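You operate a simulated robot arm through the tools that you are given. There is no shell and no other tool. Be economical: measure what you need, move in short steps, check, and stop when the job is done.

You run a simulated robot arm. Do the job below in one go: nothing can be reset, and whatever is moved stays where it is left.

Task
Gauge tubes OAK and ELM and lay the longer one on the purple mat.
Fine: tube OAK already lies in the gauge; one tube at a time; leave the third alone and the slider open.

The check looks at the end state, three seconds after you hand in, the way a careful person would. Anything else that was tipped, shoved, dropped, spilled or broken makes it a failure.

Robot
A 6-joint arm with a two-finger parallel gripper, fixed in place. Base frame: the origin is at the foot of the arm, x ahead of it, y to its left, z up; the work surface is at about z = 800. Units: mm, rad, N and s.
With the tool pointing down near the work surface it reaches from about 260 to 680 mm from the base axis. Its first joint turns from -1.152 to 1.152 rad. Payload 2.9 kg.
The tool frame sits at the grasp point between the pads (the TCP): z along the fingers, y along the line on which they close. The tips reach 30 mm beyond it. Largest opening 110 mm; finger width 20, thickness 10; the body of the gripper, 48 by 112 mm, starts 55 mm behind the TCP.
Orientation is told as [roll, pitch, yaw] about the base's x, y, z axes, in that order, counted from this pose: with the fingers straight down and closing along the base's y, the tool's x points along the base's -x, its y along +y and its z along -z.

Tools
- The arm moves only by the tool send_rows. Its argument "increments" is a list of rows, each an object of numbers (a shift or turn left out is 0, a gripper value left out holds the last): "jaw": the opening, from 0 (shut) to 1 (fully open); "tx", "ty", "tz": the shift along the base's x, y, z in mm; "rx", "ry", "rz": the turn, a rotation vector about the base's x, y, z in rad. In form: [{"jaw": .., "tx": .., "ty": .., "tz": .., "rx": .., "ry": .., "rz": ..}, ...]. A call has 1 to 10 rows; each row shifts and turns the commanded pose from where the row before left it. Each row takes 0.2 s and may step no farther than 50 mm and 0.15 rad from the row before; otherwise, or with a gripper value out of range, the whole call is refused. A pose out of reach is approached as far as the arm can. The call stops where the force on the tool passes 50 N (or 10 N more than at its start, if that is more) or the arm is blocked; 0.2 s more then pass. Each finger travels about 108 mm/s and halts on what it meets, pressing with about 41 N; the grip force reading is that of the motor and also rises with nothing between the fingers. The clock runs only during rows and for 0.2 s after the last one: add rows that do not move to give the fingers time. The reply holds the time, the measured pose of the TCP, the force on the tool along the base axes, the opening and the grip force, in the units named above and with some noise, with the torque about the TCP (base axes, N m) and any sound that the robot's microphone picked up.
- Cameras (640 x 400 px; columns grow to the right, rows downward): "scene" is fixed at [89.3, 449.4, 1366.4]; the picture's right is [-0.72, -0.70, 0.00], its down [-0.49, 0.51, -0.71] and it looks along [0.49, -0.51, -0.71] (base axes); focal length 365 px, centre (320, 200). "wrist" rides on the gripper at [72, 17, -103] in the tool frame; the picture's right is [-0.23, 0.97, 0.00], its down [-0.76, -0.18, -0.62] and it looks along [-0.61, -0.14, 0.78] (tool axes); focal length 222 px, centre (320, 200). There is no depth. A picture from a camera that has moved, and an enlarged one, comes with that camera's place and axes in the base frame and with its lens. The place of the scene camera against the robot may be out by one fixed shift of up to 25 mm in any direction.
- capture(camera): a new picture of that camera. No time passes.
- zoom(camera, box): a new picture of the part [left, top, right, bottom] of that camera's present view, enlarged. No time passes.
- close_job(): hands the job in; it is judged then, once.

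Work in short steps. Places have to be worked out from the pictures, the camera data and where the tool is seen: move nearer, look again, correct. Check each grasp and each placing, and mend what went wrong. You have 120 turns and 76 pictures in all, those below and enlarged ones among them. Open the gripper and draw the arm clear of the work before you hand the job in, unless the task says otherwise; then end with one line.

The tools are called after "Call:" as name(argument=value, ...) on one line, values as JSON. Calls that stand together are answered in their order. send_rows: Moves the arm, as the interface text tells. Its arguments: {"type":"object","properties":{"increments":{"type":"array","items":{"type":"object","properties":{"jaw":{"type":"number"},"tx":{"type":"number"},"ty":{"type":"number"},"tz":{"type":"number"},"rx":{"type":"number"},"ry":{"type":"number"},"rz":{"type":"number"}}}}},"required":["increments"]} The other tools are called the same way: capture (camera) takes a picture; zoom (camera, box) takes an enlarged picture of a part of a camera's view; close_job () hands the job in.

At the start:

```text
clock: 0.0
tcp_pos: [350.1, -71.8, 1032.6]
orientation: [-0.002, 0.001, -0.001]
ft_force: [0.3, -0.8, 0.2]
wrist_torque: [0.03, 0.02, -0.01]
finger_gap: 109.8
finger_force: 0.1
```

scene: 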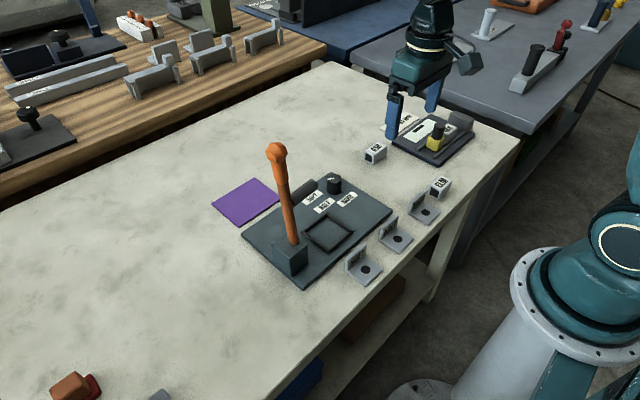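
wrist: 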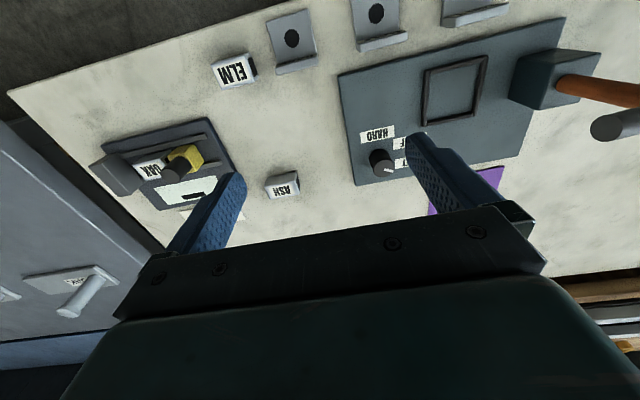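

I'll look closely at the gauge and the tubes first.

Call:
zoom(camera="scene", box=[350, 90, 490, 210])

Call:
zoom(camera="wrist", box=[80, 40, 320, 230])

Call:
zoom(camera="scene", box=[200, 130, 460, 300])

```text
3.33 times, centred on (420, 150) of scene
camera zoom: at [89.3, 449.4, 1366.4], right [-0.72, -0.7, 0.0], down [-0.49, 0.51, -0.71], along [0.49, -0.51, -0.71], focal length 1216 px, centre (-13, 367)
```

zoom: 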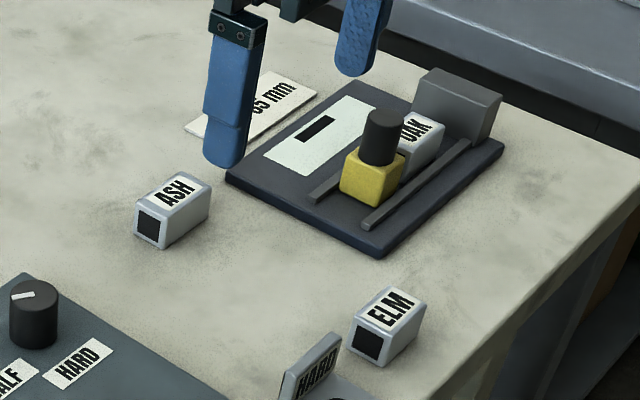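

```text
2.11 times, centred on (200, 135) of wrist
camera zoom: at [277.0, -52.6, 1135.3], right [0.23, 0.97, 0.0], down [0.76, -0.18, 0.62], along [0.61, -0.14, -0.78], focal length 468 px, centre (573, 337)
```

zoom: 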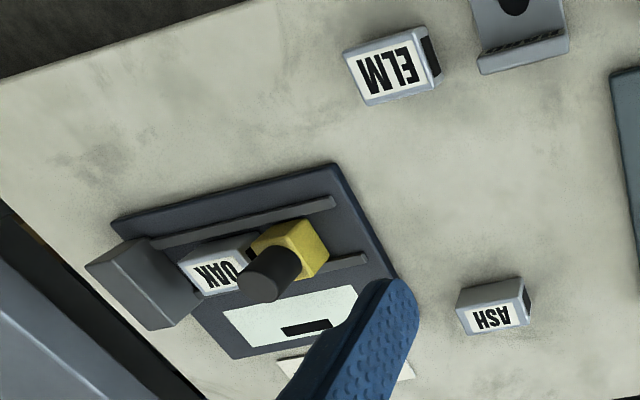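

```text
2.35 times, centred on (330, 215) of scene
camera zoom: at [89.3, 449.4, 1366.4], right [-0.72, -0.7, 0.0], down [-0.49, 0.51, -0.71], along [0.49, -0.51, -0.71], focal length 858 px, centre (296, 165)
```

zoom: 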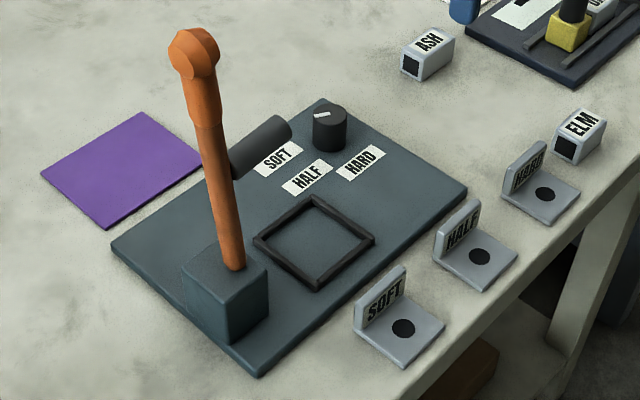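

The gauge rails seem to run along base y: anvil near y≈-400, slider knob about (390,-287), ELM about (303,-167), also along y. I'll turn the tool to yaw -90° (closing along x) and view the gauge from above.

Call:
send_rows(increments=[{"rz": -0.1428, "ty": -10}, {"rz": -0.1428, "ty": -10}, {"rz": -0.1428, "ty": -10}, {"rz": -0.1428, "ty": -10}, {"rz": -0.1428, "ty": -10}, {"rz": -0.1428, "ty": -10}, {"rz": -0.1428, "ty": -10}, {"rz": -0.1428, "tx": 10, "ty": -10}, {"rz": -0.1428, "tx": 10, "ty": -10}, {"rz": -0.1428, "tx": 10, "ty": -10}])

Call:
send_rows(increments=[{"rz": -0.1428, "tx": 10, "ty": -10}, {}])

Call:
capture(camera="wrist")

```text
clock: 2.2
tcp_pos: [379.9, -171.3, 1032.0]
orientation: [-0.001, -0.001, -1.432]
ft_force: [-0.3, 0.4, 0.4]
wrist_torque: [-0.04, 0.01, 0.01]
finger_gap: 110.0
finger_force: 0.0
```

```text
clock: 2.8
tcp_pos: [389.3, -180.9, 1031.0]
orientation: [0.003, 0.0, -1.574]
ft_force: [0.4, -0.7, -0.9]
wrist_torque: [0.0, -0.02, -0.02]
finger_gap: 110.0
finger_force: 0.1
```

```text
70 pictures are left
camera wrist: at [405.8, -106.5, 1135.0], right [0.97, -0.23, 0.0], down [-0.18, -0.76, 0.62], along [-0.14, -0.61, -0.78], focal length 222 px, centre (320, 200)
```

wrist: 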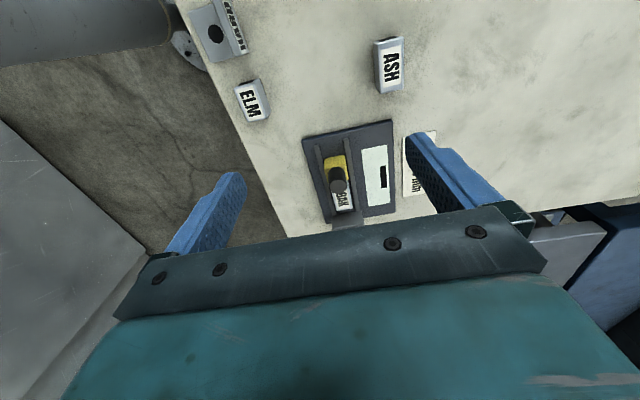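

Call:
zoom(camera="wrist", box=[220, 20, 460, 240])

```text
1.82 times, centred on (340, 130) of wrist
camera zoom: at [405.8, -106.5, 1135.0], right [0.97, -0.23, 0.0], down [-0.18, -0.76, 0.62], along [-0.14, -0.61, -0.78], focal length 404 px, centre (284, 327)
```

zoom: 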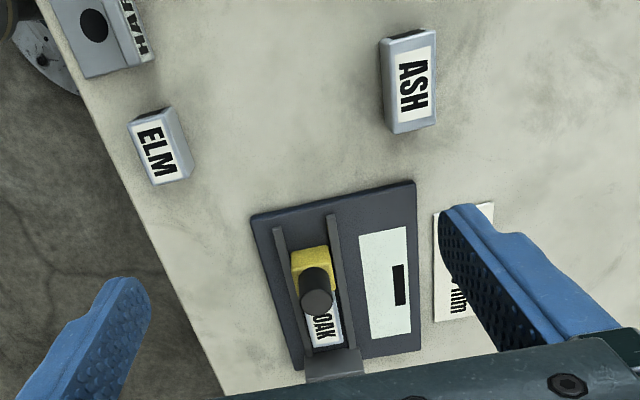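

Move closer, above the knob, still clear of it.

Call:
send_rows(increments=[{"ty": -33, "tz": -20}, {"ty": -33, "tz": -20}, {"ty": -33, "tz": -30}, {"tx": 3, "tz": -30}, {}])

Call:
capture(camera="wrist")

Call:
zoom(camera="scene", box=[350, 60, 490, 180])

```text
clock: 4.0
tcp_pos: [391.1, -279.2, 930.5]
orientation: [0.003, -0.001, -1.57]
ft_force: [0.4, -0.2, 1.4]
wrist_torque: [-0.02, 0.01, -0.02]
finger_gap: 110.2
finger_force: 0.2
```

```text
68 pictures are left
camera wrist: at [406.8, -205.8, 1033.4], right [0.97, -0.23, 0.0], down [-0.18, -0.76, 0.62], along [-0.14, -0.61, -0.78], focal length 222 px, centre (320, 200)
```

wrist: 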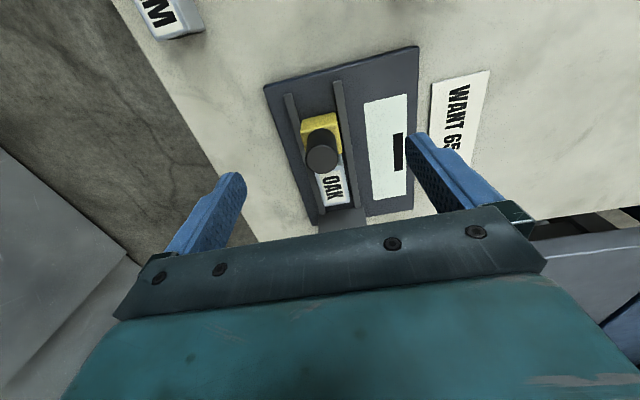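

```text
3.33 times, centred on (420, 120) of scene
camera zoom: at [89.3, 449.4, 1366.4], right [-0.72, -0.7, 0.0], down [-0.49, 0.51, -0.71], along [0.49, -0.51, -0.71], focal length 1216 px, centre (-13, 467)
```

zoom: 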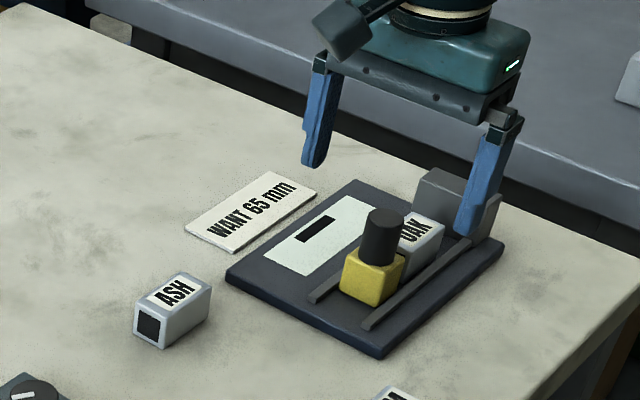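

Knob is about (389,-291). Align and descend partway, then look again.

Call:
send_rows(increments=[{"tx": -2, "ty": -11, "tz": -15}, {"tz": -25}, {}])

Call:
capture(camera="wrist")

Call:
zoom(camera="scene", box=[380, 80, 480, 165])

```text
clock: 4.8
tcp_pos: [389.7, -291.3, 890.7]
orientation: [0.003, 0.0, -1.569]
ft_force: [0.9, 0.5, -0.4]
wrist_torque: [0.02, 0.0, 0.0]
finger_gap: 109.9
finger_force: 0.0
```

```text
66 pictures are left
camera wrist: at [405.4, -216.9, 994.2], right [0.97, -0.23, 0.0], down [-0.18, -0.76, 0.62], along [-0.14, -0.61, -0.78], focal length 222 px, centre (320, 200)
```

wrist: 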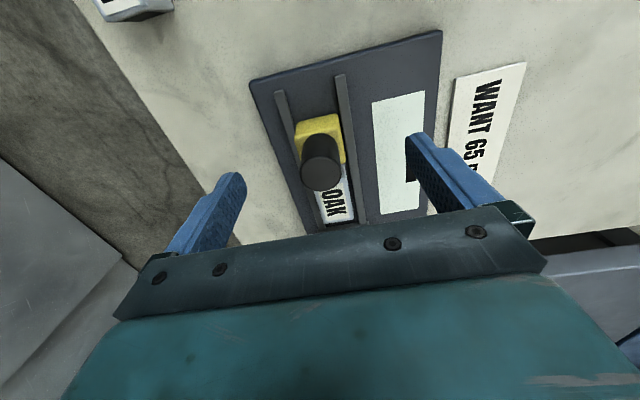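

```text
4.71 times, centred on (430, 122) of scene
camera zoom: at [89.3, 449.4, 1366.4], right [-0.72, -0.7, 0.0], down [-0.49, 0.51, -0.71], along [0.49, -0.51, -0.71], focal length 1716 px, centre (-198, 565)
```

zoom: 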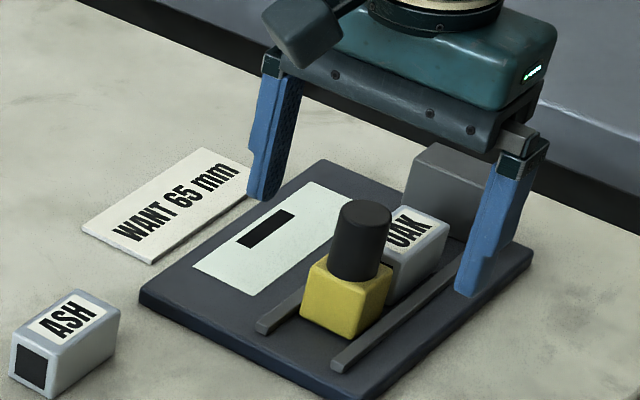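

Knob is centred under the tool. Descend so tips are around its lower half and close partially to check centring.

Call:
send_rows(increments=[{"ty": -1, "tz": -14}, {"jaw": 0.4}, {"jaw": 0.4}, {"jaw": 0.4}])

Call:
capture(camera="wrist")

Call:
zoom(camera="scene", box=[380, 80, 480, 165])

```text
clock: 5.8
tcp_pos: [389.4, -293.2, 877.2]
orientation: [-0.001, -0.001, -1.572]
ft_force: [-0.3, 0.2, -0.3]
wrist_torque: [0.02, 0.0, 0.02]
finger_gap: 44.4
finger_force: 0.1
```

```text
64 pictures are left
camera wrist: at [405.8, -218.1, 980.7], right [0.97, -0.23, 0.0], down [-0.18, -0.76, 0.62], along [-0.14, -0.61, -0.78], focal length 222 px, centre (320, 200)
```

wrist: 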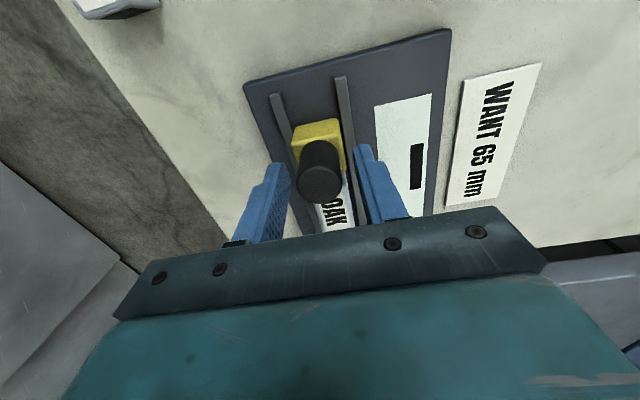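

```text
4.71 times, centred on (430, 122) of scene
camera zoom: at [89.3, 449.4, 1366.4], right [-0.72, -0.7, 0.0], down [-0.49, 0.51, -0.71], along [0.49, -0.51, -0.71], focal length 1716 px, centre (-198, 565)
```

zoom: 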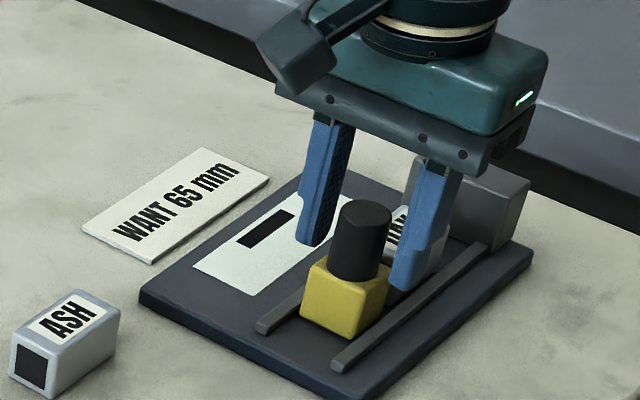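

Centred well. Close on the knob.

Call:
send_rows(increments=[{"jaw": 0.25}, {"jaw": 0.25}, {"jaw": 0.1}, {"jaw": 0.1}, {"jaw": 0.1}])

Call:
zoom(camera="scene", box=[380, 80, 480, 165])

```text
clock: 7.0
tcp_pos: [389.8, -292.5, 877.5]
orientation: [0.002, 0.002, -1.571]
ft_force: [4.2, -0.6, -2.2]
wrist_torque: [-0.04, 0.02, 0.0]
finger_gap: 25.2
finger_force: 45.2
```

```text
4.71 times, centred on (430, 122) of scene
camera zoom: at [89.4, 449.4, 1366.4], right [-0.72, -0.7, 0.0], down [-0.49, 0.51, -0.71], along [0.49, -0.51, -0.71], focal length 1716 px, centre (-198, 565)
```

zoom: 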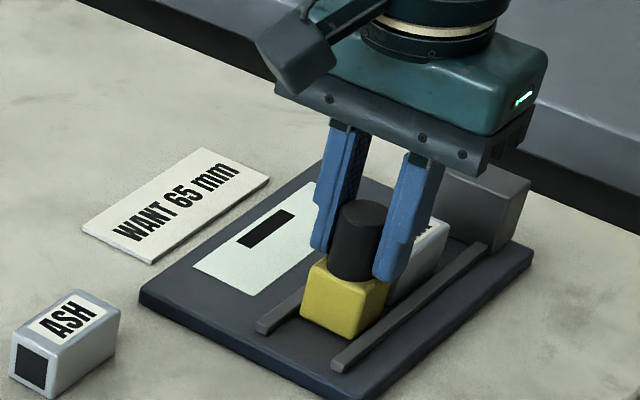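

Gripped (25 mm, small side force). Slide toward OAK in small steps, watching force and display.

Call:
send_rows(increments=[{"ty": -2}, {"ty": -2}, {}])

Call:
zoom(camera="scene", box=[380, 80, 480, 165])

```text
clock: 7.8
tcp_pos: [389.4, -295.9, 876.8]
orientation: [-0.001, 0.001, -1.573]
ft_force: [-1.2, 0.1, -3.8]
wrist_torque: [-0.46, 0.0, 0.05]
finger_gap: 25.3
finger_force: 45.0
```

```text
4.71 times, centred on (430, 122) of scene
camera zoom: at [89.3, 449.4, 1366.4], right [-0.72, -0.7, 0.0], down [-0.49, 0.51, -0.71], along [0.49, -0.51, -0.71], focal length 1716 px, centre (-198, 565)
```

zoom: 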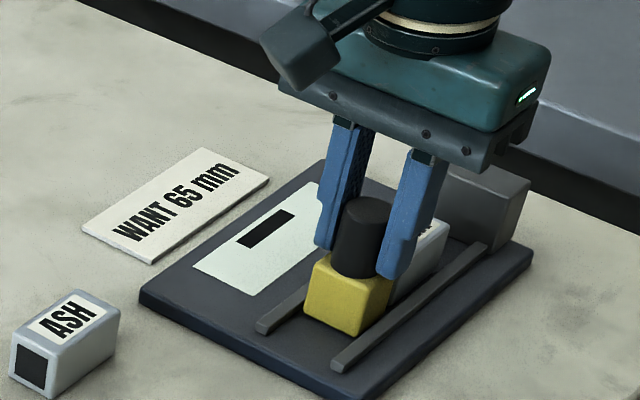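

It slid about 3.5 mm with little force. Continue until contact.

Call:
send_rows(increments=[{"ty": -2}, {"ty": -2}, {"ty": -2}, {}])

Call:
zoom(camera="scene", box=[380, 80, 480, 165])

```text
clock: 8.8
tcp_pos: [390.0, -300.8, 877.3]
orientation: [0.0, 0.001, -1.572]
ft_force: [-8.0, 0.1, -4.0]
wrist_torque: [0.49, 0.14, -0.03]
finger_gap: 25.2
finger_force: 45.0
```

```text
4.71 times, centred on (430, 122) of scene
camera zoom: at [89.2, 449.4, 1366.4], right [-0.72, -0.7, 0.0], down [-0.49, 0.51, -0.71], along [0.49, -0.51, -0.71], focal length 1716 px, centre (-198, 565)
```

zoom: 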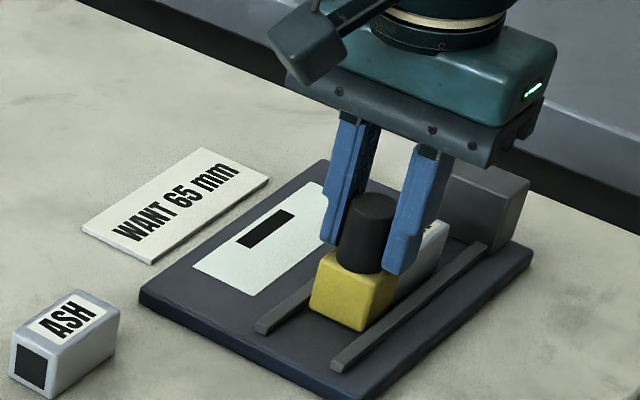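

Call:
send_rows(increments=[{"ty": -2}, {"ty": -2}, {}])

Call:
zoom(camera="wrist", box=[220, 60, 480, 240])

```text
clock: 9.6
tcp_pos: [390.6, -306.6, 876.9]
orientation: [0.0, 0.003, -1.571]
ft_force: [-7.3, 0.8, -3.9]
wrist_torque: [0.6, 0.18, 0.1]
finger_gap: 25.3
finger_force: 44.9
```

```text
2.22 times, centred on (350, 150) of wrist
camera zoom: at [406.3, -232.1, 980.8], right [0.97, -0.23, 0.0], down [-0.18, -0.76, 0.62], along [-0.14, -0.61, -0.78], focal length 494 px, centre (253, 311)
```

zoom: 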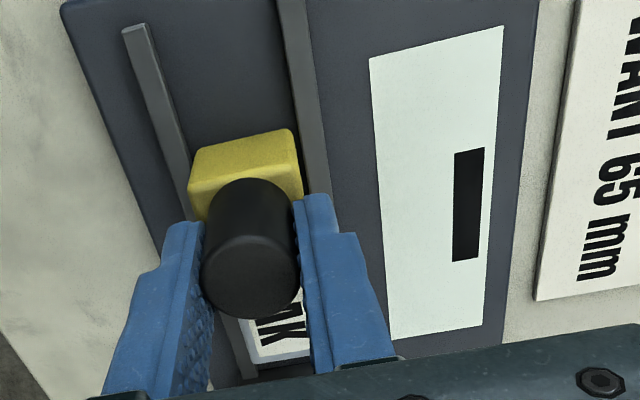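

Call:
send_rows(increments=[{"ty": -2, "tx": -0.5}, {"ty": -2}, {"ty": -2}, {}])

Call:
zoom(camera="scene", box=[380, 80, 480, 165])

```text
clock: 10.6
tcp_pos: [389.8, -313.3, 877.9]
orientation: [0.001, 0.002, -1.572]
ft_force: [-4.9, 0.4, -15.9]
wrist_torque: [-0.43, 0.03, 0.17]
finger_gap: 25.5
finger_force: 44.9
```

```text
4.71 times, centred on (430, 122) of scene
camera zoom: at [89.4, 449.3, 1366.5], right [-0.72, -0.7, 0.0], down [-0.49, 0.51, -0.71], along [0.49, -0.51, -0.71], focal length 1716 px, centre (-198, 565)
```

zoom: 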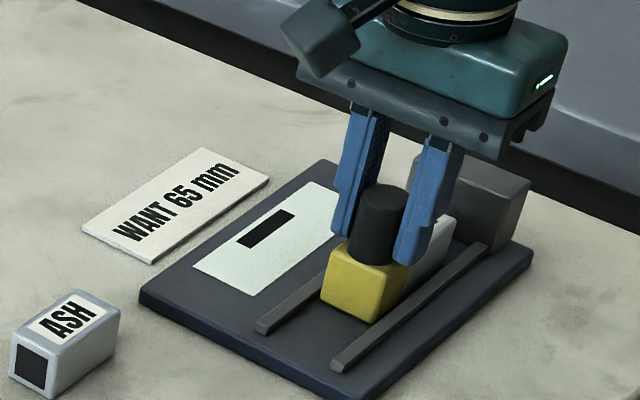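

Vertical force is changing; may be near contact. Smaller steps.

Call:
send_rows(increments=[{"ty": -1}, {"ty": -1}, {}])

Call:
zoom(camera="scene", box=[380, 80, 480, 165])

Call:
zoom(camera="wrist", box=[220, 60, 480, 240])

```text
clock: 11.4
tcp_pos: [390.2, -314.5, 877.3]
orientation: [0.0, -0.001, -1.57]
ft_force: [-4.4, 1.1, -11.8]
wrist_torque: [0.27, 0.18, -0.04]
finger_gap: 25.5
finger_force: 45.0
```

```text
4.71 times, centred on (430, 122) of scene
camera zoom: at [89.3, 449.3, 1366.5], right [-0.72, -0.7, 0.0], down [-0.49, 0.51, -0.71], along [0.49, -0.51, -0.71], focal length 1716 px, centre (-198, 565)
```

zoom: 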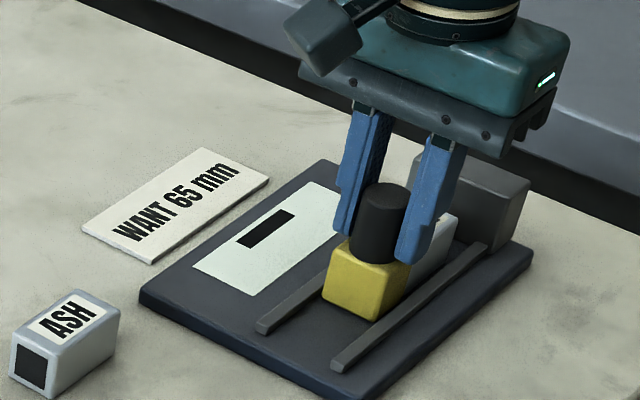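

```text
2.22 times, centred on (350, 150) of wrist
camera zoom: at [406.3, -240.2, 980.9], right [0.97, -0.23, 0.0], down [-0.18, -0.76, 0.62], along [-0.14, -0.61, -0.78], focal length 494 px, centre (253, 311)
```

zoom: 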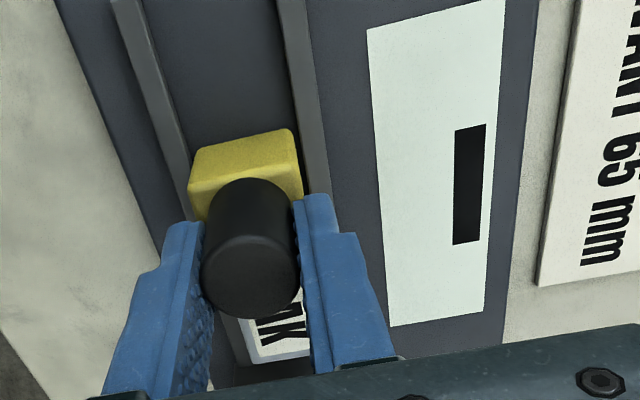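

OAK is moving with the slider toward the anvil; continue until it seats.

Call:
send_rows(increments=[{"ty": -2}, {"ty": -2}, {"ty": -1}, {}])

Call:
zoom(camera="scene", box=[380, 80, 480, 165])

```text
clock: 12.4
tcp_pos: [388.8, -318.9, 877.6]
orientation: [-0.001, 0.002, -1.572]
ft_force: [-5.6, 1.4, -8.4]
wrist_torque: [0.45, 0.16, 0.09]
finger_gap: 25.2
finger_force: 45.5
```

```text
4.71 times, centred on (430, 122) of scene
camera zoom: at [89.3, 449.3, 1366.5], right [-0.72, -0.7, 0.0], down [-0.49, 0.51, -0.71], along [0.49, -0.51, -0.71], focal length 1716 px, centre (-198, 565)
```

zoom: 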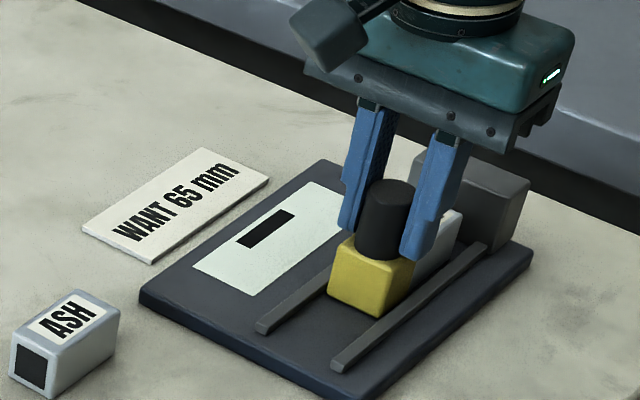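

Call:
send_rows(increments=[{"ty": -2}, {"ty": -2}, {"ty": -2}, {}])

Call:
zoom(camera="scene", box=[380, 80, 480, 165])

```text
clock: 13.4
tcp_pos: [392.3, -325.1, 877.6]
orientation: [0.0, 0.001, -1.573]
ft_force: [-10.8, -0.1, -12.1]
wrist_torque: [0.08, 0.15, 0.04]
finger_gap: 25.0
finger_force: 45.0
```

```text
4.71 times, centred on (430, 122) of scene
camera zoom: at [89.2, 449.3, 1366.5], right [-0.72, -0.7, 0.0], down [-0.49, 0.51, -0.71], along [0.49, -0.51, -0.71], focal length 1716 px, centre (-198, 565)
```

zoom: 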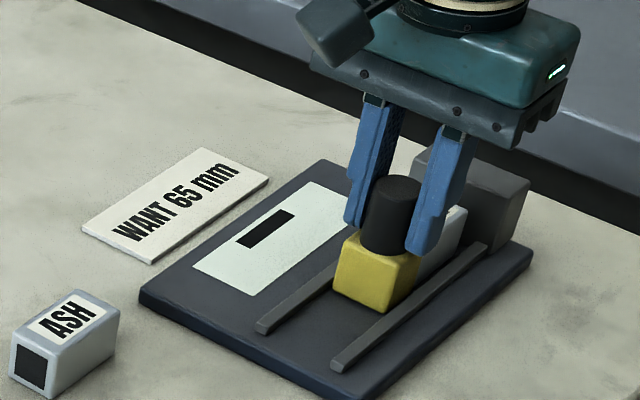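

Call:
send_rows(increments=[{"ty": -2, "tx": -0.7}, {"ty": -2}, {"ty": -2}, {}])

Call:
zoom(camera="scene", box=[380, 80, 480, 165])

Call:
zoom(camera="wrist", box=[220, 60, 480, 240])

```text
clock: 14.4
tcp_pos: [389.4, -330.3, 877.9]
orientation: [-0.001, 0.002, -1.571]
ft_force: [-7.7, 0.3, -19.0]
wrist_torque: [-0.36, 0.13, 0.03]
finger_gap: 25.0
finger_force: 45.1
```

```text
4.71 times, centred on (430, 122) of scene
camera zoom: at [89.4, 449.2, 1366.5], right [-0.72, -0.7, 0.0], down [-0.49, 0.51, -0.71], along [0.49, -0.51, -0.71], focal length 1716 px, centre (-198, 565)
```

zoom: 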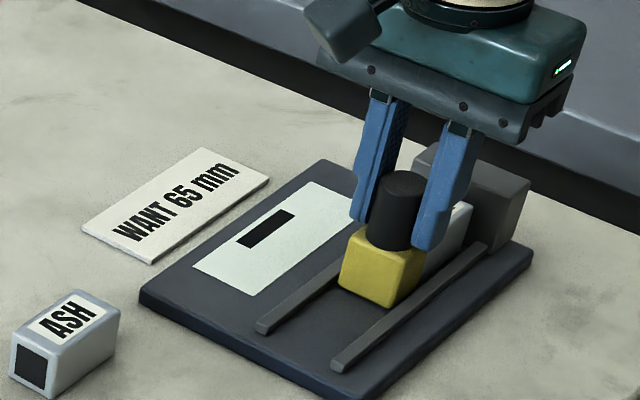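

```text
2.22 times, centred on (350, 150) of wrist
camera zoom: at [406.3, -256.5, 981.0], right [0.97, -0.23, 0.0], down [-0.18, -0.76, 0.62], along [-0.14, -0.61, -0.78], focal length 494 px, centre (253, 311)
```

zoom: 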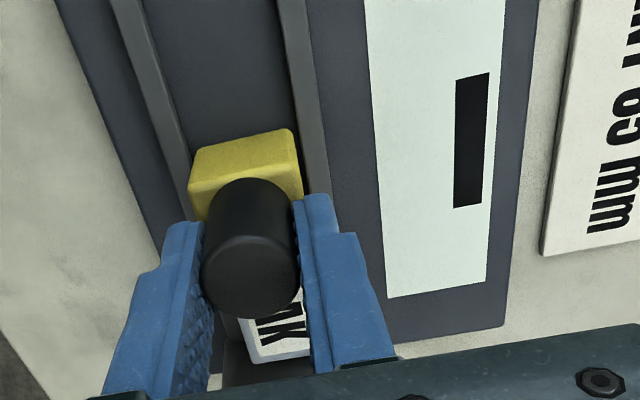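

Call:
send_rows(increments=[{"ty": -2}, {"ty": -2}, {"ty": -1}, {}])

Call:
zoom(camera="scene", box=[380, 80, 480, 165])

```text
clock: 15.4
tcp_pos: [389.8, -335.8, 878.4]
orientation: [0.001, 0.002, -1.572]
ft_force: [-2.5, 1.4, -25.1]
wrist_torque: [-0.02, 0.05, 0.12]
finger_gap: 25.2
finger_force: 44.9
```

```text
4.71 times, centred on (430, 122) of scene
camera zoom: at [89.5, 449.2, 1366.5], right [-0.72, -0.7, 0.0], down [-0.49, 0.51, -0.71], along [0.49, -0.51, -0.71], focal length 1716 px, centre (-198, 565)
```

zoom: 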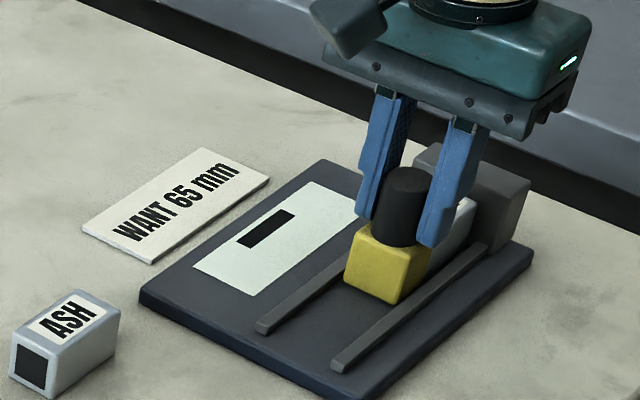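

Downward pull on the tool is growing; lower by 1 mm and continue.

Call:
send_rows(increments=[{"tz": -1}, {"ty": -1}, {"ty": -1}, {}])

Call:
zoom(camera="scene", box=[380, 80, 480, 165])

```text
clock: 16.4
tcp_pos: [390.0, -337.2, 877.2]
orientation: [-0.001, 0.0, -1.57]
ft_force: [-7.0, 5.3, -7.0]
wrist_torque: [0.48, 0.19, 0.07]
finger_gap: 25.3
finger_force: 45.4
```

```text
4.71 times, centred on (430, 122) of scene
camera zoom: at [89.2, 449.4, 1366.4], right [-0.72, -0.7, 0.0], down [-0.49, 0.51, -0.71], along [0.49, -0.51, -0.71], focal length 1716 px, centre (-198, 565)
```

zoom: 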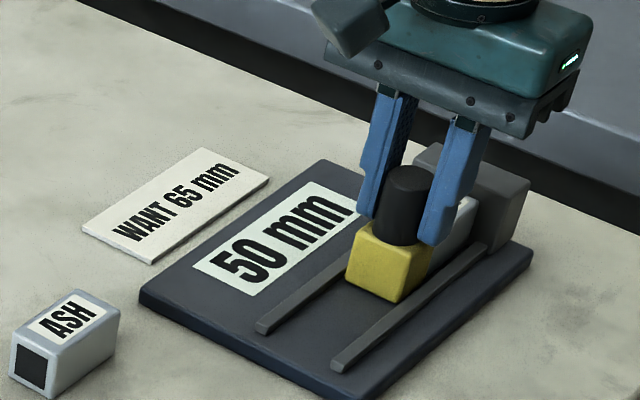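

OAK reads 50 mm. Now slide back open to about the original position (y≈-292).

Call:
send_rows(increments=[{"ty": 5}, {"ty": 5}, {"ty": 5}, {"ty": 5}, {"ty": 5}, {"ty": 5}, {"ty": 5}, {"ty": 5}, {"ty": 4}, {}])

Call:
zoom(camera="scene", box=[380, 80, 480, 165])

```text
clock: 18.6
tcp_pos: [389.5, -294.3, 878.0]
orientation: [0.002, 0.0, -1.57]
ft_force: [-9.5, -1.1, 14.6]
wrist_torque: [-0.56, 0.34, -0.07]
finger_gap: 25.2
finger_force: 45.1
```

```text
4.71 times, centred on (430, 122) of scene
camera zoom: at [88.9, 449.5, 1366.4], right [-0.72, -0.7, 0.0], down [-0.49, 0.51, -0.71], along [0.49, -0.51, -0.71], focal length 1716 px, centre (-198, 565)
```

zoom: 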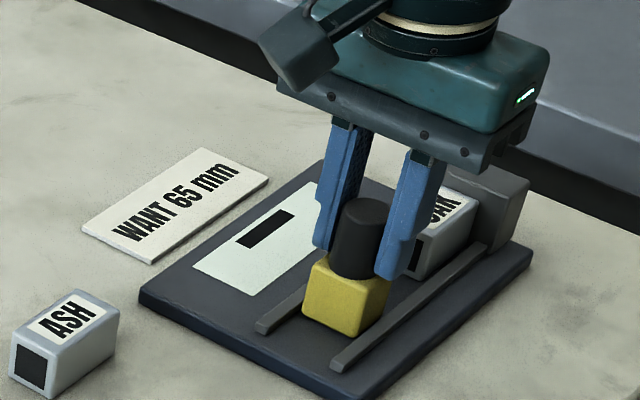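

OAK sits at the anvil, slider open. Release the knob and rise, moving over OAK.

Call:
send_rows(increments=[{"jaw": 0.45}, {"jaw": 0.45}, {"tz": 20}, {"tz": 20}, {"tz": 10, "ty": -20}, {"ty": -30}, {"ty": -20}, {}])

Call:
capture(camera="wrist")

Call:
zoom(camera="scene", box=[380, 70, 480, 155])

```text
clock: 20.4
tcp_pos: [390.6, -362.6, 926.4]
orientation: [0.001, 0.001, -1.571]
ft_force: [-0.1, 0.3, -0.2]
wrist_torque: [0.04, -0.04, 0.01]
finger_gap: 49.3
finger_force: 0.0
```

```text
48 pictures are left
camera wrist: at [406.4, -289.1, 1030.2], right [0.97, -0.23, 0.0], down [-0.18, -0.76, 0.62], along [-0.14, -0.61, -0.78], focal length 222 px, centre (320, 200)
```

wrist: 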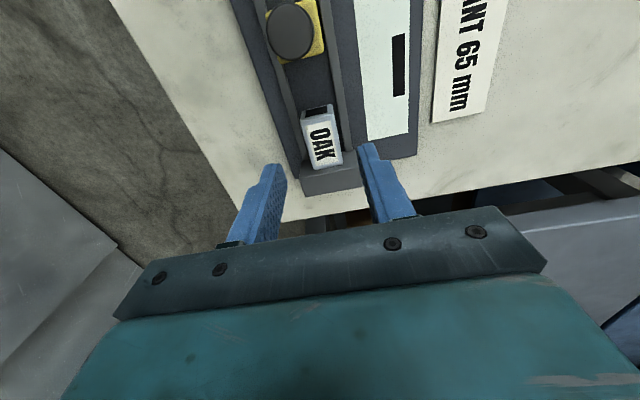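

```text
4.71 times, centred on (430, 112) of scene
camera zoom: at [89.3, 449.4, 1366.4], right [-0.72, -0.7, 0.0], down [-0.49, 0.51, -0.71], along [0.49, -0.51, -0.71], focal length 1716 px, centre (-198, 612)
```

zoom: 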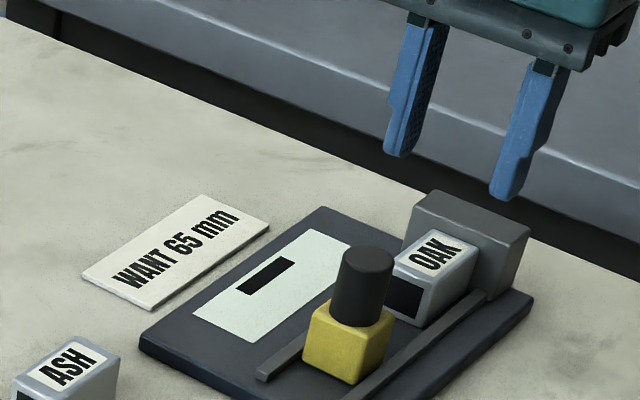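

OAK's centre is about (389,-373). Descend to grip its upper part, with tips above the rails, in guarded steps.

Call:
send_rows(increments=[{"tx": -1, "ty": -9, "tz": -20}, {"tz": -25}, {"tz": -20}, {}])

Call:
zoom(camera="scene", box=[380, 70, 480, 155])

Call:
zoom(camera="wrist", box=[220, 60, 480, 240])

```text
clock: 21.4
tcp_pos: [387.4, -373.1, 860.8]
orientation: [0.001, 0.0, -1.57]
ft_force: [0.4, 0.2, -0.5]
wrist_torque: [-0.01, 0.02, 0.0]
finger_gap: 49.5
finger_force: 0.0
```

```text
4.71 times, centred on (430, 112) of scene
camera zoom: at [89.3, 449.4, 1366.4], right [-0.72, -0.7, 0.0], down [-0.49, 0.51, -0.71], along [0.49, -0.51, -0.71], focal length 1716 px, centre (-198, 612)
```

zoom: 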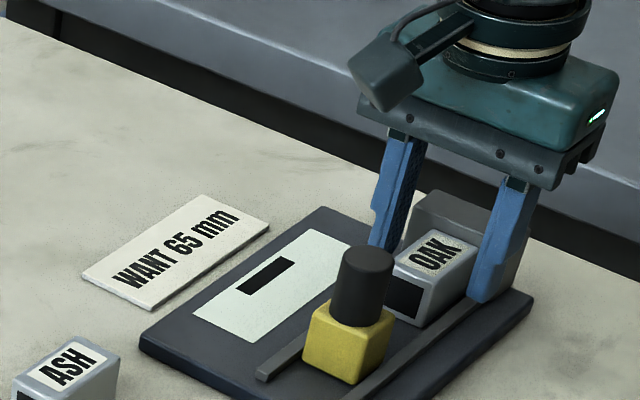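

```text
2.22 times, centred on (350, 150) of wrist
camera zoom: at [404.4, -298.3, 964.3], right [0.97, -0.23, 0.0], down [-0.18, -0.76, 0.62], along [-0.14, -0.61, -0.78], focal length 494 px, centre (253, 311)
```

zoom: 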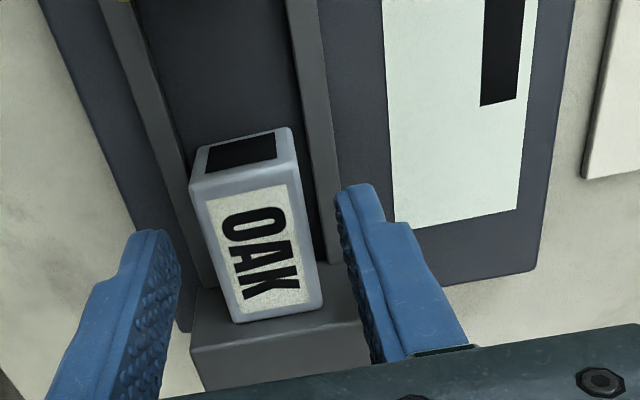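

Well aligned. Lower 6 mm and close on OAK.

Call:
send_rows(increments=[{"tx": 0.5, "tz": -6}, {"jaw": 0.3}, {"jaw": 0.2}, {"jaw": 0.1}, {"jaw": 0.1}, {}])

Call:
zoom(camera="scene", box=[380, 70, 480, 155])

```text
clock: 22.8
tcp_pos: [388.9, -372.8, 855.5]
orientation: [-0.001, 0.0, -1.57]
ft_force: [0.6, -0.5, 0.3]
wrist_torque: [0.01, 0.02, -0.01]
finger_gap: 28.7
finger_force: 40.7
```

```text
4.71 times, centred on (430, 112) of scene
camera zoom: at [89.3, 449.4, 1366.4], right [-0.72, -0.7, 0.0], down [-0.49, 0.51, -0.71], along [0.49, -0.51, -0.71], focal length 1716 px, centre (-198, 612)
```

zoom: 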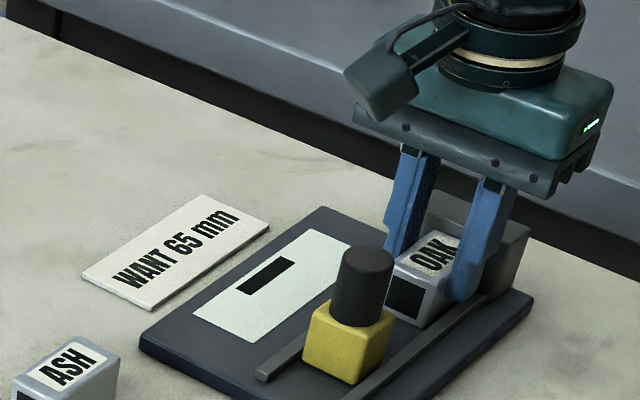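

Gripped at 28.7 mm. Lift straight up and check.

Call:
send_rows(increments=[{"tz": 10}, {"tz": 20}, {"tz": 30}, {"tz": 30}, {}])

Call:
zoom(camera="scene", box=[360, 50, 480, 155])

```text
clock: 24.0
tcp_pos: [389.0, -374.1, 945.5]
orientation: [0.0, 0.003, -1.571]
ft_force: [-0.6, 0.4, 0.6]
wrist_torque: [0.01, 0.03, -0.01]
finger_gap: 29.1
finger_force: 41.1
```

```text
3.81 times, centred on (420, 102) of scene
camera zoom: at [89.3, 449.4, 1366.4], right [-0.72, -0.7, 0.0], down [-0.49, 0.51, -0.71], along [0.49, -0.51, -0.71], focal length 1389 px, centre (-61, 571)
```

zoom: 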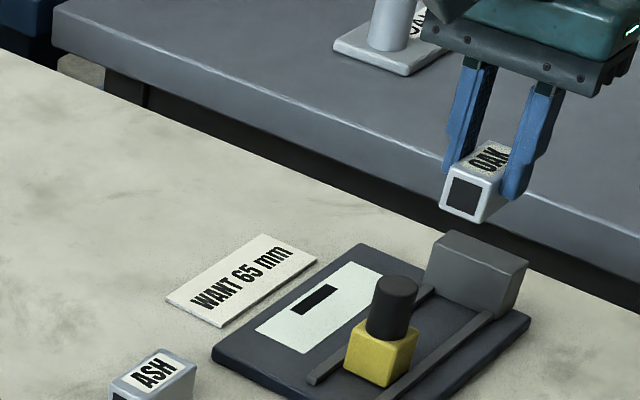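

Held level. Carry to the free bench spot at (390,-165) and descend toward the bench.

Call:
send_rows(increments=[{"ty": 35}, {"ty": 35}, {"ty": 35}, {"ty": 35}, {"ty": 35}, {"ty": 34}, {"tz": -30}, {"tz": -35}, {}])

Call:
capture(camera="wrist")

Call:
zoom(camera="scene", box=[350, 90, 490, 210])

```text
clock: 26.0
tcp_pos: [388.5, -161.7, 881.2]
orientation: [0.002, -0.002, -1.57]
ft_force: [0.1, -0.1, -0.3]
wrist_torque: [0.06, 0.03, 0.01]
finger_gap: 28.9
finger_force: 41.7
```

```text
42 pictures are left
camera wrist: at [405.6, -87.3, 983.7], right [0.97, -0.23, 0.0], down [-0.18, -0.76, 0.62], along [-0.14, -0.61, -0.78], focal length 222 px, centre (320, 200)
```

wrist: 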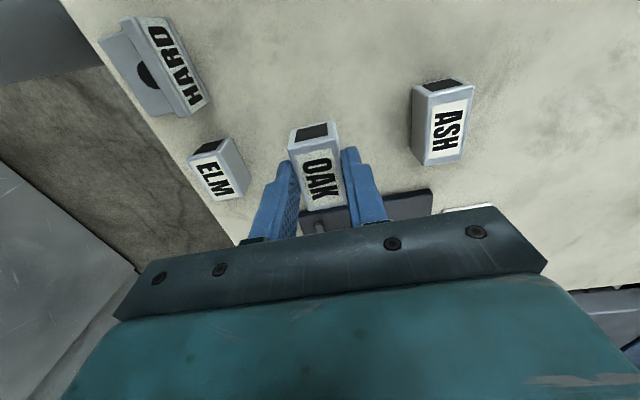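

```text
3.33 times, centred on (420, 150) of scene
camera zoom: at [89.3, 449.4, 1366.4], right [-0.72, -0.7, 0.0], down [-0.49, 0.51, -0.71], along [0.49, -0.51, -0.71], focal length 1216 px, centre (-13, 367)
```

zoom: 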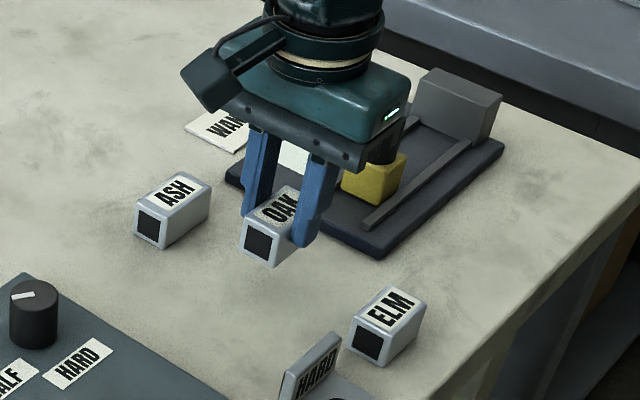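

Spot is clear. Lower until light contact.

Call:
send_rows(increments=[{"tz": -15}, {"tz": -10}, {"tz": -6}, {"tz": -3}, {}])

```text
clock: 27.2
tcp_pos: [388.0, -164.3, 846.8]
orientation: [0.001, 0.0, -1.571]
ft_force: [-0.1, 0.6, -0.1]
wrist_torque: [0.0, 0.0, -0.05]
finger_gap: 29.0
finger_force: 41.0
```

No contact yet; continue in 1 mm steps.

Call:
send_rows(increments=[{"tz": -1}, {"tz": -1}, {"tz": -1}, {}])

Call:
zoom(camera="scene", box=[370, 110, 470, 195])

```text
clock: 28.2
tcp_pos: [389.0, -164.1, 844.9]
orientation: [0.001, 0.0, -1.57]
ft_force: [0.1, 0.0, -0.7]
wrist_torque: [0.0, 0.0, -0.03]
finger_gap: 29.1
finger_force: 40.7
```

```text
4.71 times, centred on (420, 152) of scene
camera zoom: at [89.3, 449.4, 1366.4], right [-0.72, -0.7, 0.0], down [-0.49, 0.51, -0.71], along [0.49, -0.51, -0.71], focal length 1716 px, centre (-151, 424)
```

zoom: 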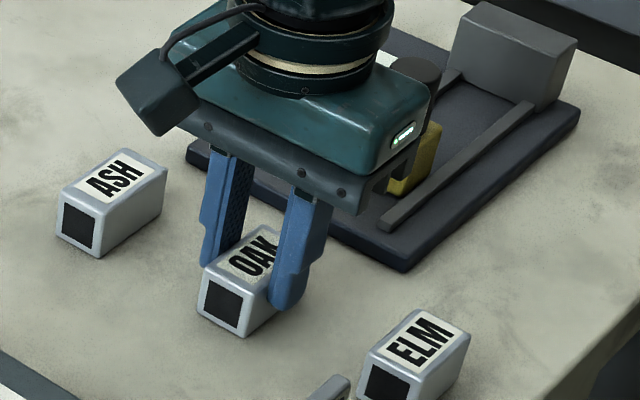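

Call:
send_rows(increments=[{"tz": -1}, {"tz": -1}, {"tz": -1}, {}])

```text
clock: 29.2
tcp_pos: [390.7, -164.8, 841.9]
orientation: [0.005, 0.0, -1.571]
ft_force: [-3.2, 1.9, 28.9]
wrist_torque: [0.04, 0.11, -0.01]
finger_gap: 28.7
finger_force: 41.0
```

Contact at z≈842. Ease up 0.7 mm, release, rise and move over ELM.

Call:
send_rows(increments=[{"tz": 0.7}, {"jaw": 0.45}, {"jaw": 0.45}, {"tz": 20}, {"tz": 30}, {"tz": 30}, {"tx": -30}, {"tx": -30}, {"tx": -29, "ty": -4}, {}])

Call:
capture(camera="wrist")

Call:
zoom(camera="scene", box=[350, 90, 490, 210])

```text
clock: 31.4
tcp_pos: [300.1, -166.8, 920.9]
orientation: [0.0, -0.001, -1.572]
ft_force: [-0.1, 0.6, -0.1]
wrist_torque: [-0.03, 0.01, 0.0]
finger_gap: 49.4
finger_force: 0.2
```

```text
39 pictures are left
camera wrist: at [316.1, -93.0, 1024.2], right [0.97, -0.23, 0.0], down [-0.18, -0.76, 0.62], along [-0.14, -0.61, -0.78], focal length 222 px, centre (320, 200)
```

wrist: 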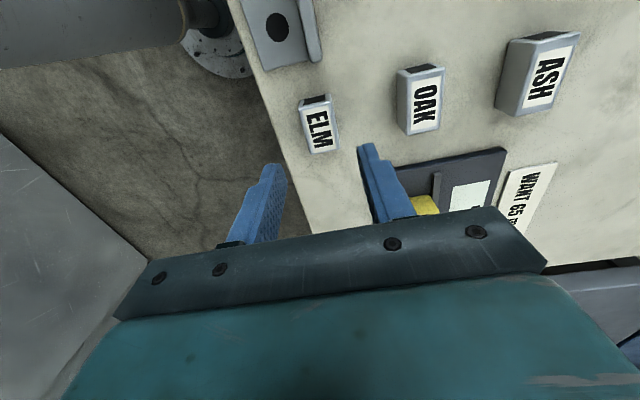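

```text
3.33 times, centred on (420, 150) of scene
camera zoom: at [89.3, 449.4, 1366.4], right [-0.72, -0.7, 0.0], down [-0.49, 0.51, -0.71], along [0.49, -0.51, -0.71], focal length 1216 px, centre (-13, 367)
```

zoom: 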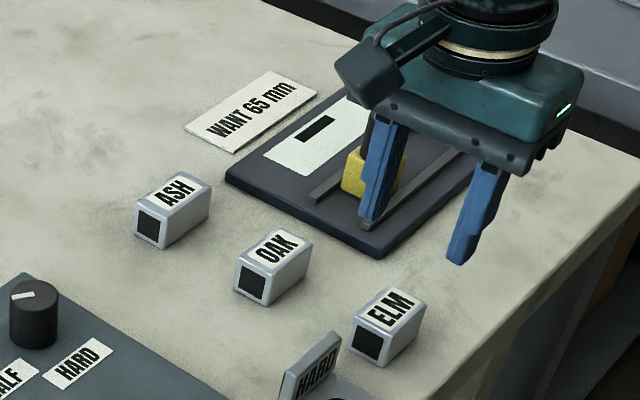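

ELM centre is about (299.5,-164.5). Descend to the same grip height over it.

Call:
send_rows(increments=[{"ty": 2.5, "tx": -0.5, "tz": -20}, {"tz": -25}, {"tz": -15}, {}])

Call:
capture(camera="wrist")

Call:
zoom(camera="scene", box=[380, 120, 480, 205])

```text
clock: 32.4
tcp_pos: [299.4, -165.9, 862.7]
orientation: [0.001, 0.001, -1.572]
ft_force: [0.0, -0.2, 0.4]
wrist_torque: [-0.02, 0.01, -0.02]
finger_gap: 49.5
finger_force: 0.0
```

```text
37 pictures are left
camera wrist: at [315.4, -91.0, 965.0], right [0.97, -0.23, 0.0], down [-0.18, -0.76, 0.62], along [-0.14, -0.61, -0.78], focal length 222 px, centre (320, 200)
```

wrist: 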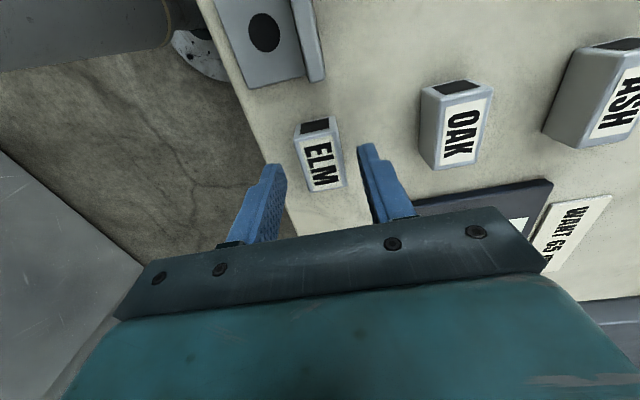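

```text
4.71 times, centred on (430, 162) of scene
camera zoom: at [89.3, 449.4, 1366.4], right [-0.72, -0.7, 0.0], down [-0.49, 0.51, -0.71], along [0.49, -0.51, -0.71], focal length 1716 px, centre (-198, 376)
```

zoom: 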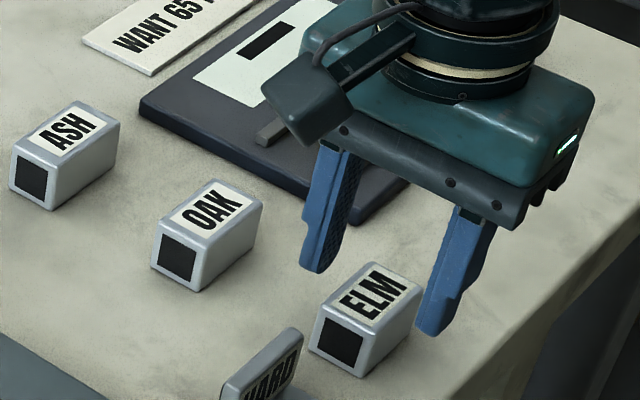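

Aligned. Descend and close.

Call:
send_rows(increments=[{"tz": -12}, {"tz": -7}, {"jaw": 0.3}, {"jaw": 0.2}, {"jaw": 0.1}, {"jaw": 0.1}, {}])

Call:
zoom(camera="wrist", box=[220, 60, 480, 240])

```text
clock: 34.0
tcp_pos: [300.7, -164.4, 840.7]
orientation: [0.002, 0.0, -1.571]
ft_force: [-0.3, -0.7, 0.6]
wrist_torque: [0.0, -0.03, -0.03]
finger_gap: 28.7
finger_force: 40.8
```

```text
2.22 times, centred on (350, 150) of wrist
camera zoom: at [316.3, -91.1, 945.6], right [0.97, -0.23, 0.0], down [-0.18, -0.76, 0.62], along [-0.14, -0.61, -0.78], focal length 494 px, centre (253, 311)
```

zoom: 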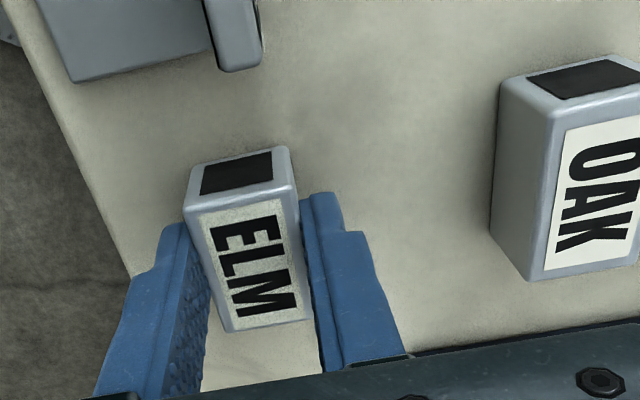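

ELM gripped (28.7). Lift and carry over the gauge between slider and anvil.

Call:
send_rows(increments=[{"tz": 15}, {"tz": 45}, {"tz": 45}, {"tx": 30, "ty": -35}, {"tx": 30, "ty": -40}, {"tx": 29.5, "ty": -40}, {"ty": -40}, {"ty": -39}, {}])

Call:
capture(camera="wrist")

Call:
zoom(camera="scene", box=[360, 50, 480, 155])

```text
clock: 36.0
tcp_pos: [389.3, -362.4, 946.8]
orientation: [0.0, 0.002, -1.57]
ft_force: [0.1, 0.1, -1.0]
wrist_torque: [0.04, 0.01, -0.02]
finger_gap: 28.6
finger_force: 40.7
```

```text
34 pictures are left
camera wrist: at [405.6, -288.5, 1050.9], right [0.97, -0.23, 0.0], down [-0.18, -0.76, 0.62], along [-0.14, -0.61, -0.78], focal length 222 px, centre (320, 200)
```

wrist: 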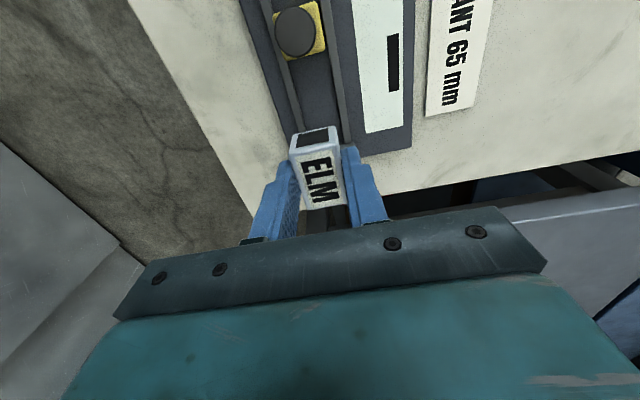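

```text
3.81 times, centred on (420, 102) of scene
camera zoom: at [89.3, 449.4, 1366.4], right [-0.72, -0.7, 0.0], down [-0.49, 0.51, -0.71], along [0.49, -0.51, -0.71], focal length 1389 px, centre (-61, 571)
```

zoom: 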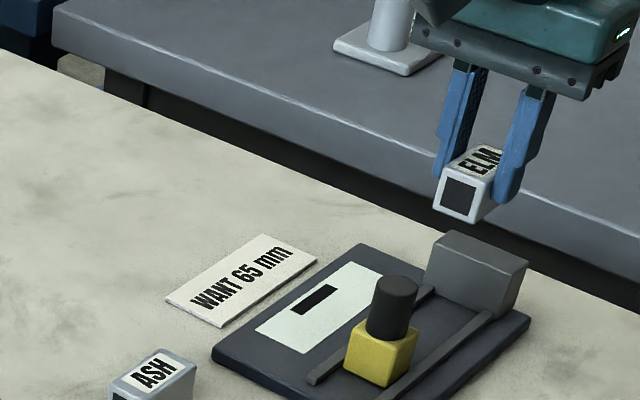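

Good placement between slider and anvil. Descend to ~10 mm above the plate and check.

Call:
send_rows(increments=[{"tz": -40}, {"tz": -30}, {"tz": -10}, {}])

Call:
zoom(camera="wrist", box=[220, 60, 480, 240])

Call:
zoom(camera="scene", box=[380, 70, 480, 155])

```text
clock: 37.0
tcp_pos: [387.9, -360.0, 867.2]
orientation: [0.001, 0.001, -1.57]
ft_force: [0.0, -0.9, -0.9]
wrist_torque: [-0.02, 0.01, 0.0]
finger_gap: 28.9
finger_force: 41.3
```

```text
2.22 times, centred on (350, 150) of wrist
camera zoom: at [405.4, -286.0, 970.1], right [0.97, -0.23, 0.0], down [-0.18, -0.76, 0.62], along [-0.14, -0.61, -0.78], focal length 494 px, centre (253, 311)
```

zoom: 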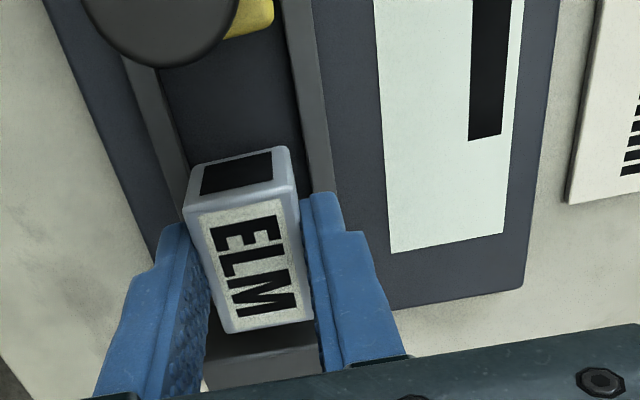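

```text
4.71 times, centred on (430, 112) of scene
camera zoom: at [89.3, 449.4, 1366.4], right [-0.72, -0.7, 0.0], down [-0.49, 0.51, -0.71], along [0.49, -0.51, -0.71], focal length 1716 px, centre (-198, 612)
```

zoom: 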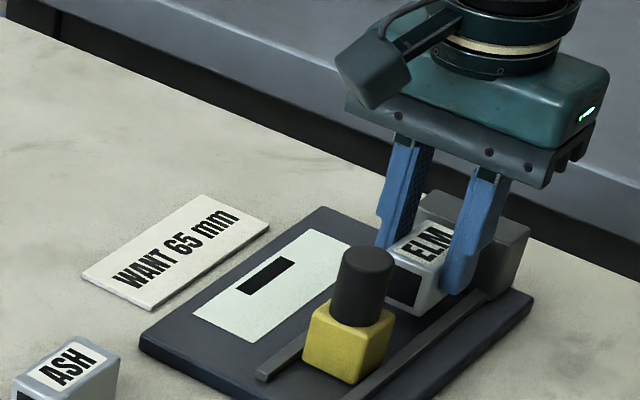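

Aligned with the channel. Lower in small steps to contact.

Call:
send_rows(increments=[{"tz": -5}, {"tz": -3}, {"tz": -1.5}, {"tz": -1}, {}])

```text
clock: 38.2
tcp_pos: [387.7, -360.3, 857.1]
orientation: [0.001, -0.001, -1.571]
ft_force: [-0.4, -0.2, -1.4]
wrist_torque: [-0.02, 0.0, 0.03]
finger_gap: 28.7
finger_force: 40.9
```

Call:
send_rows(increments=[{"tz": -0.7}, {"tz": -0.7}, {}])

```text
clock: 39.0
tcp_pos: [389.9, -360.2, 854.5]
orientation: [0.003, -0.001, -1.57]
ft_force: [-0.8, 0.3, -0.7]
wrist_torque: [0.02, -0.02, 0.02]
finger_gap: 28.8
finger_force: 41.0
```

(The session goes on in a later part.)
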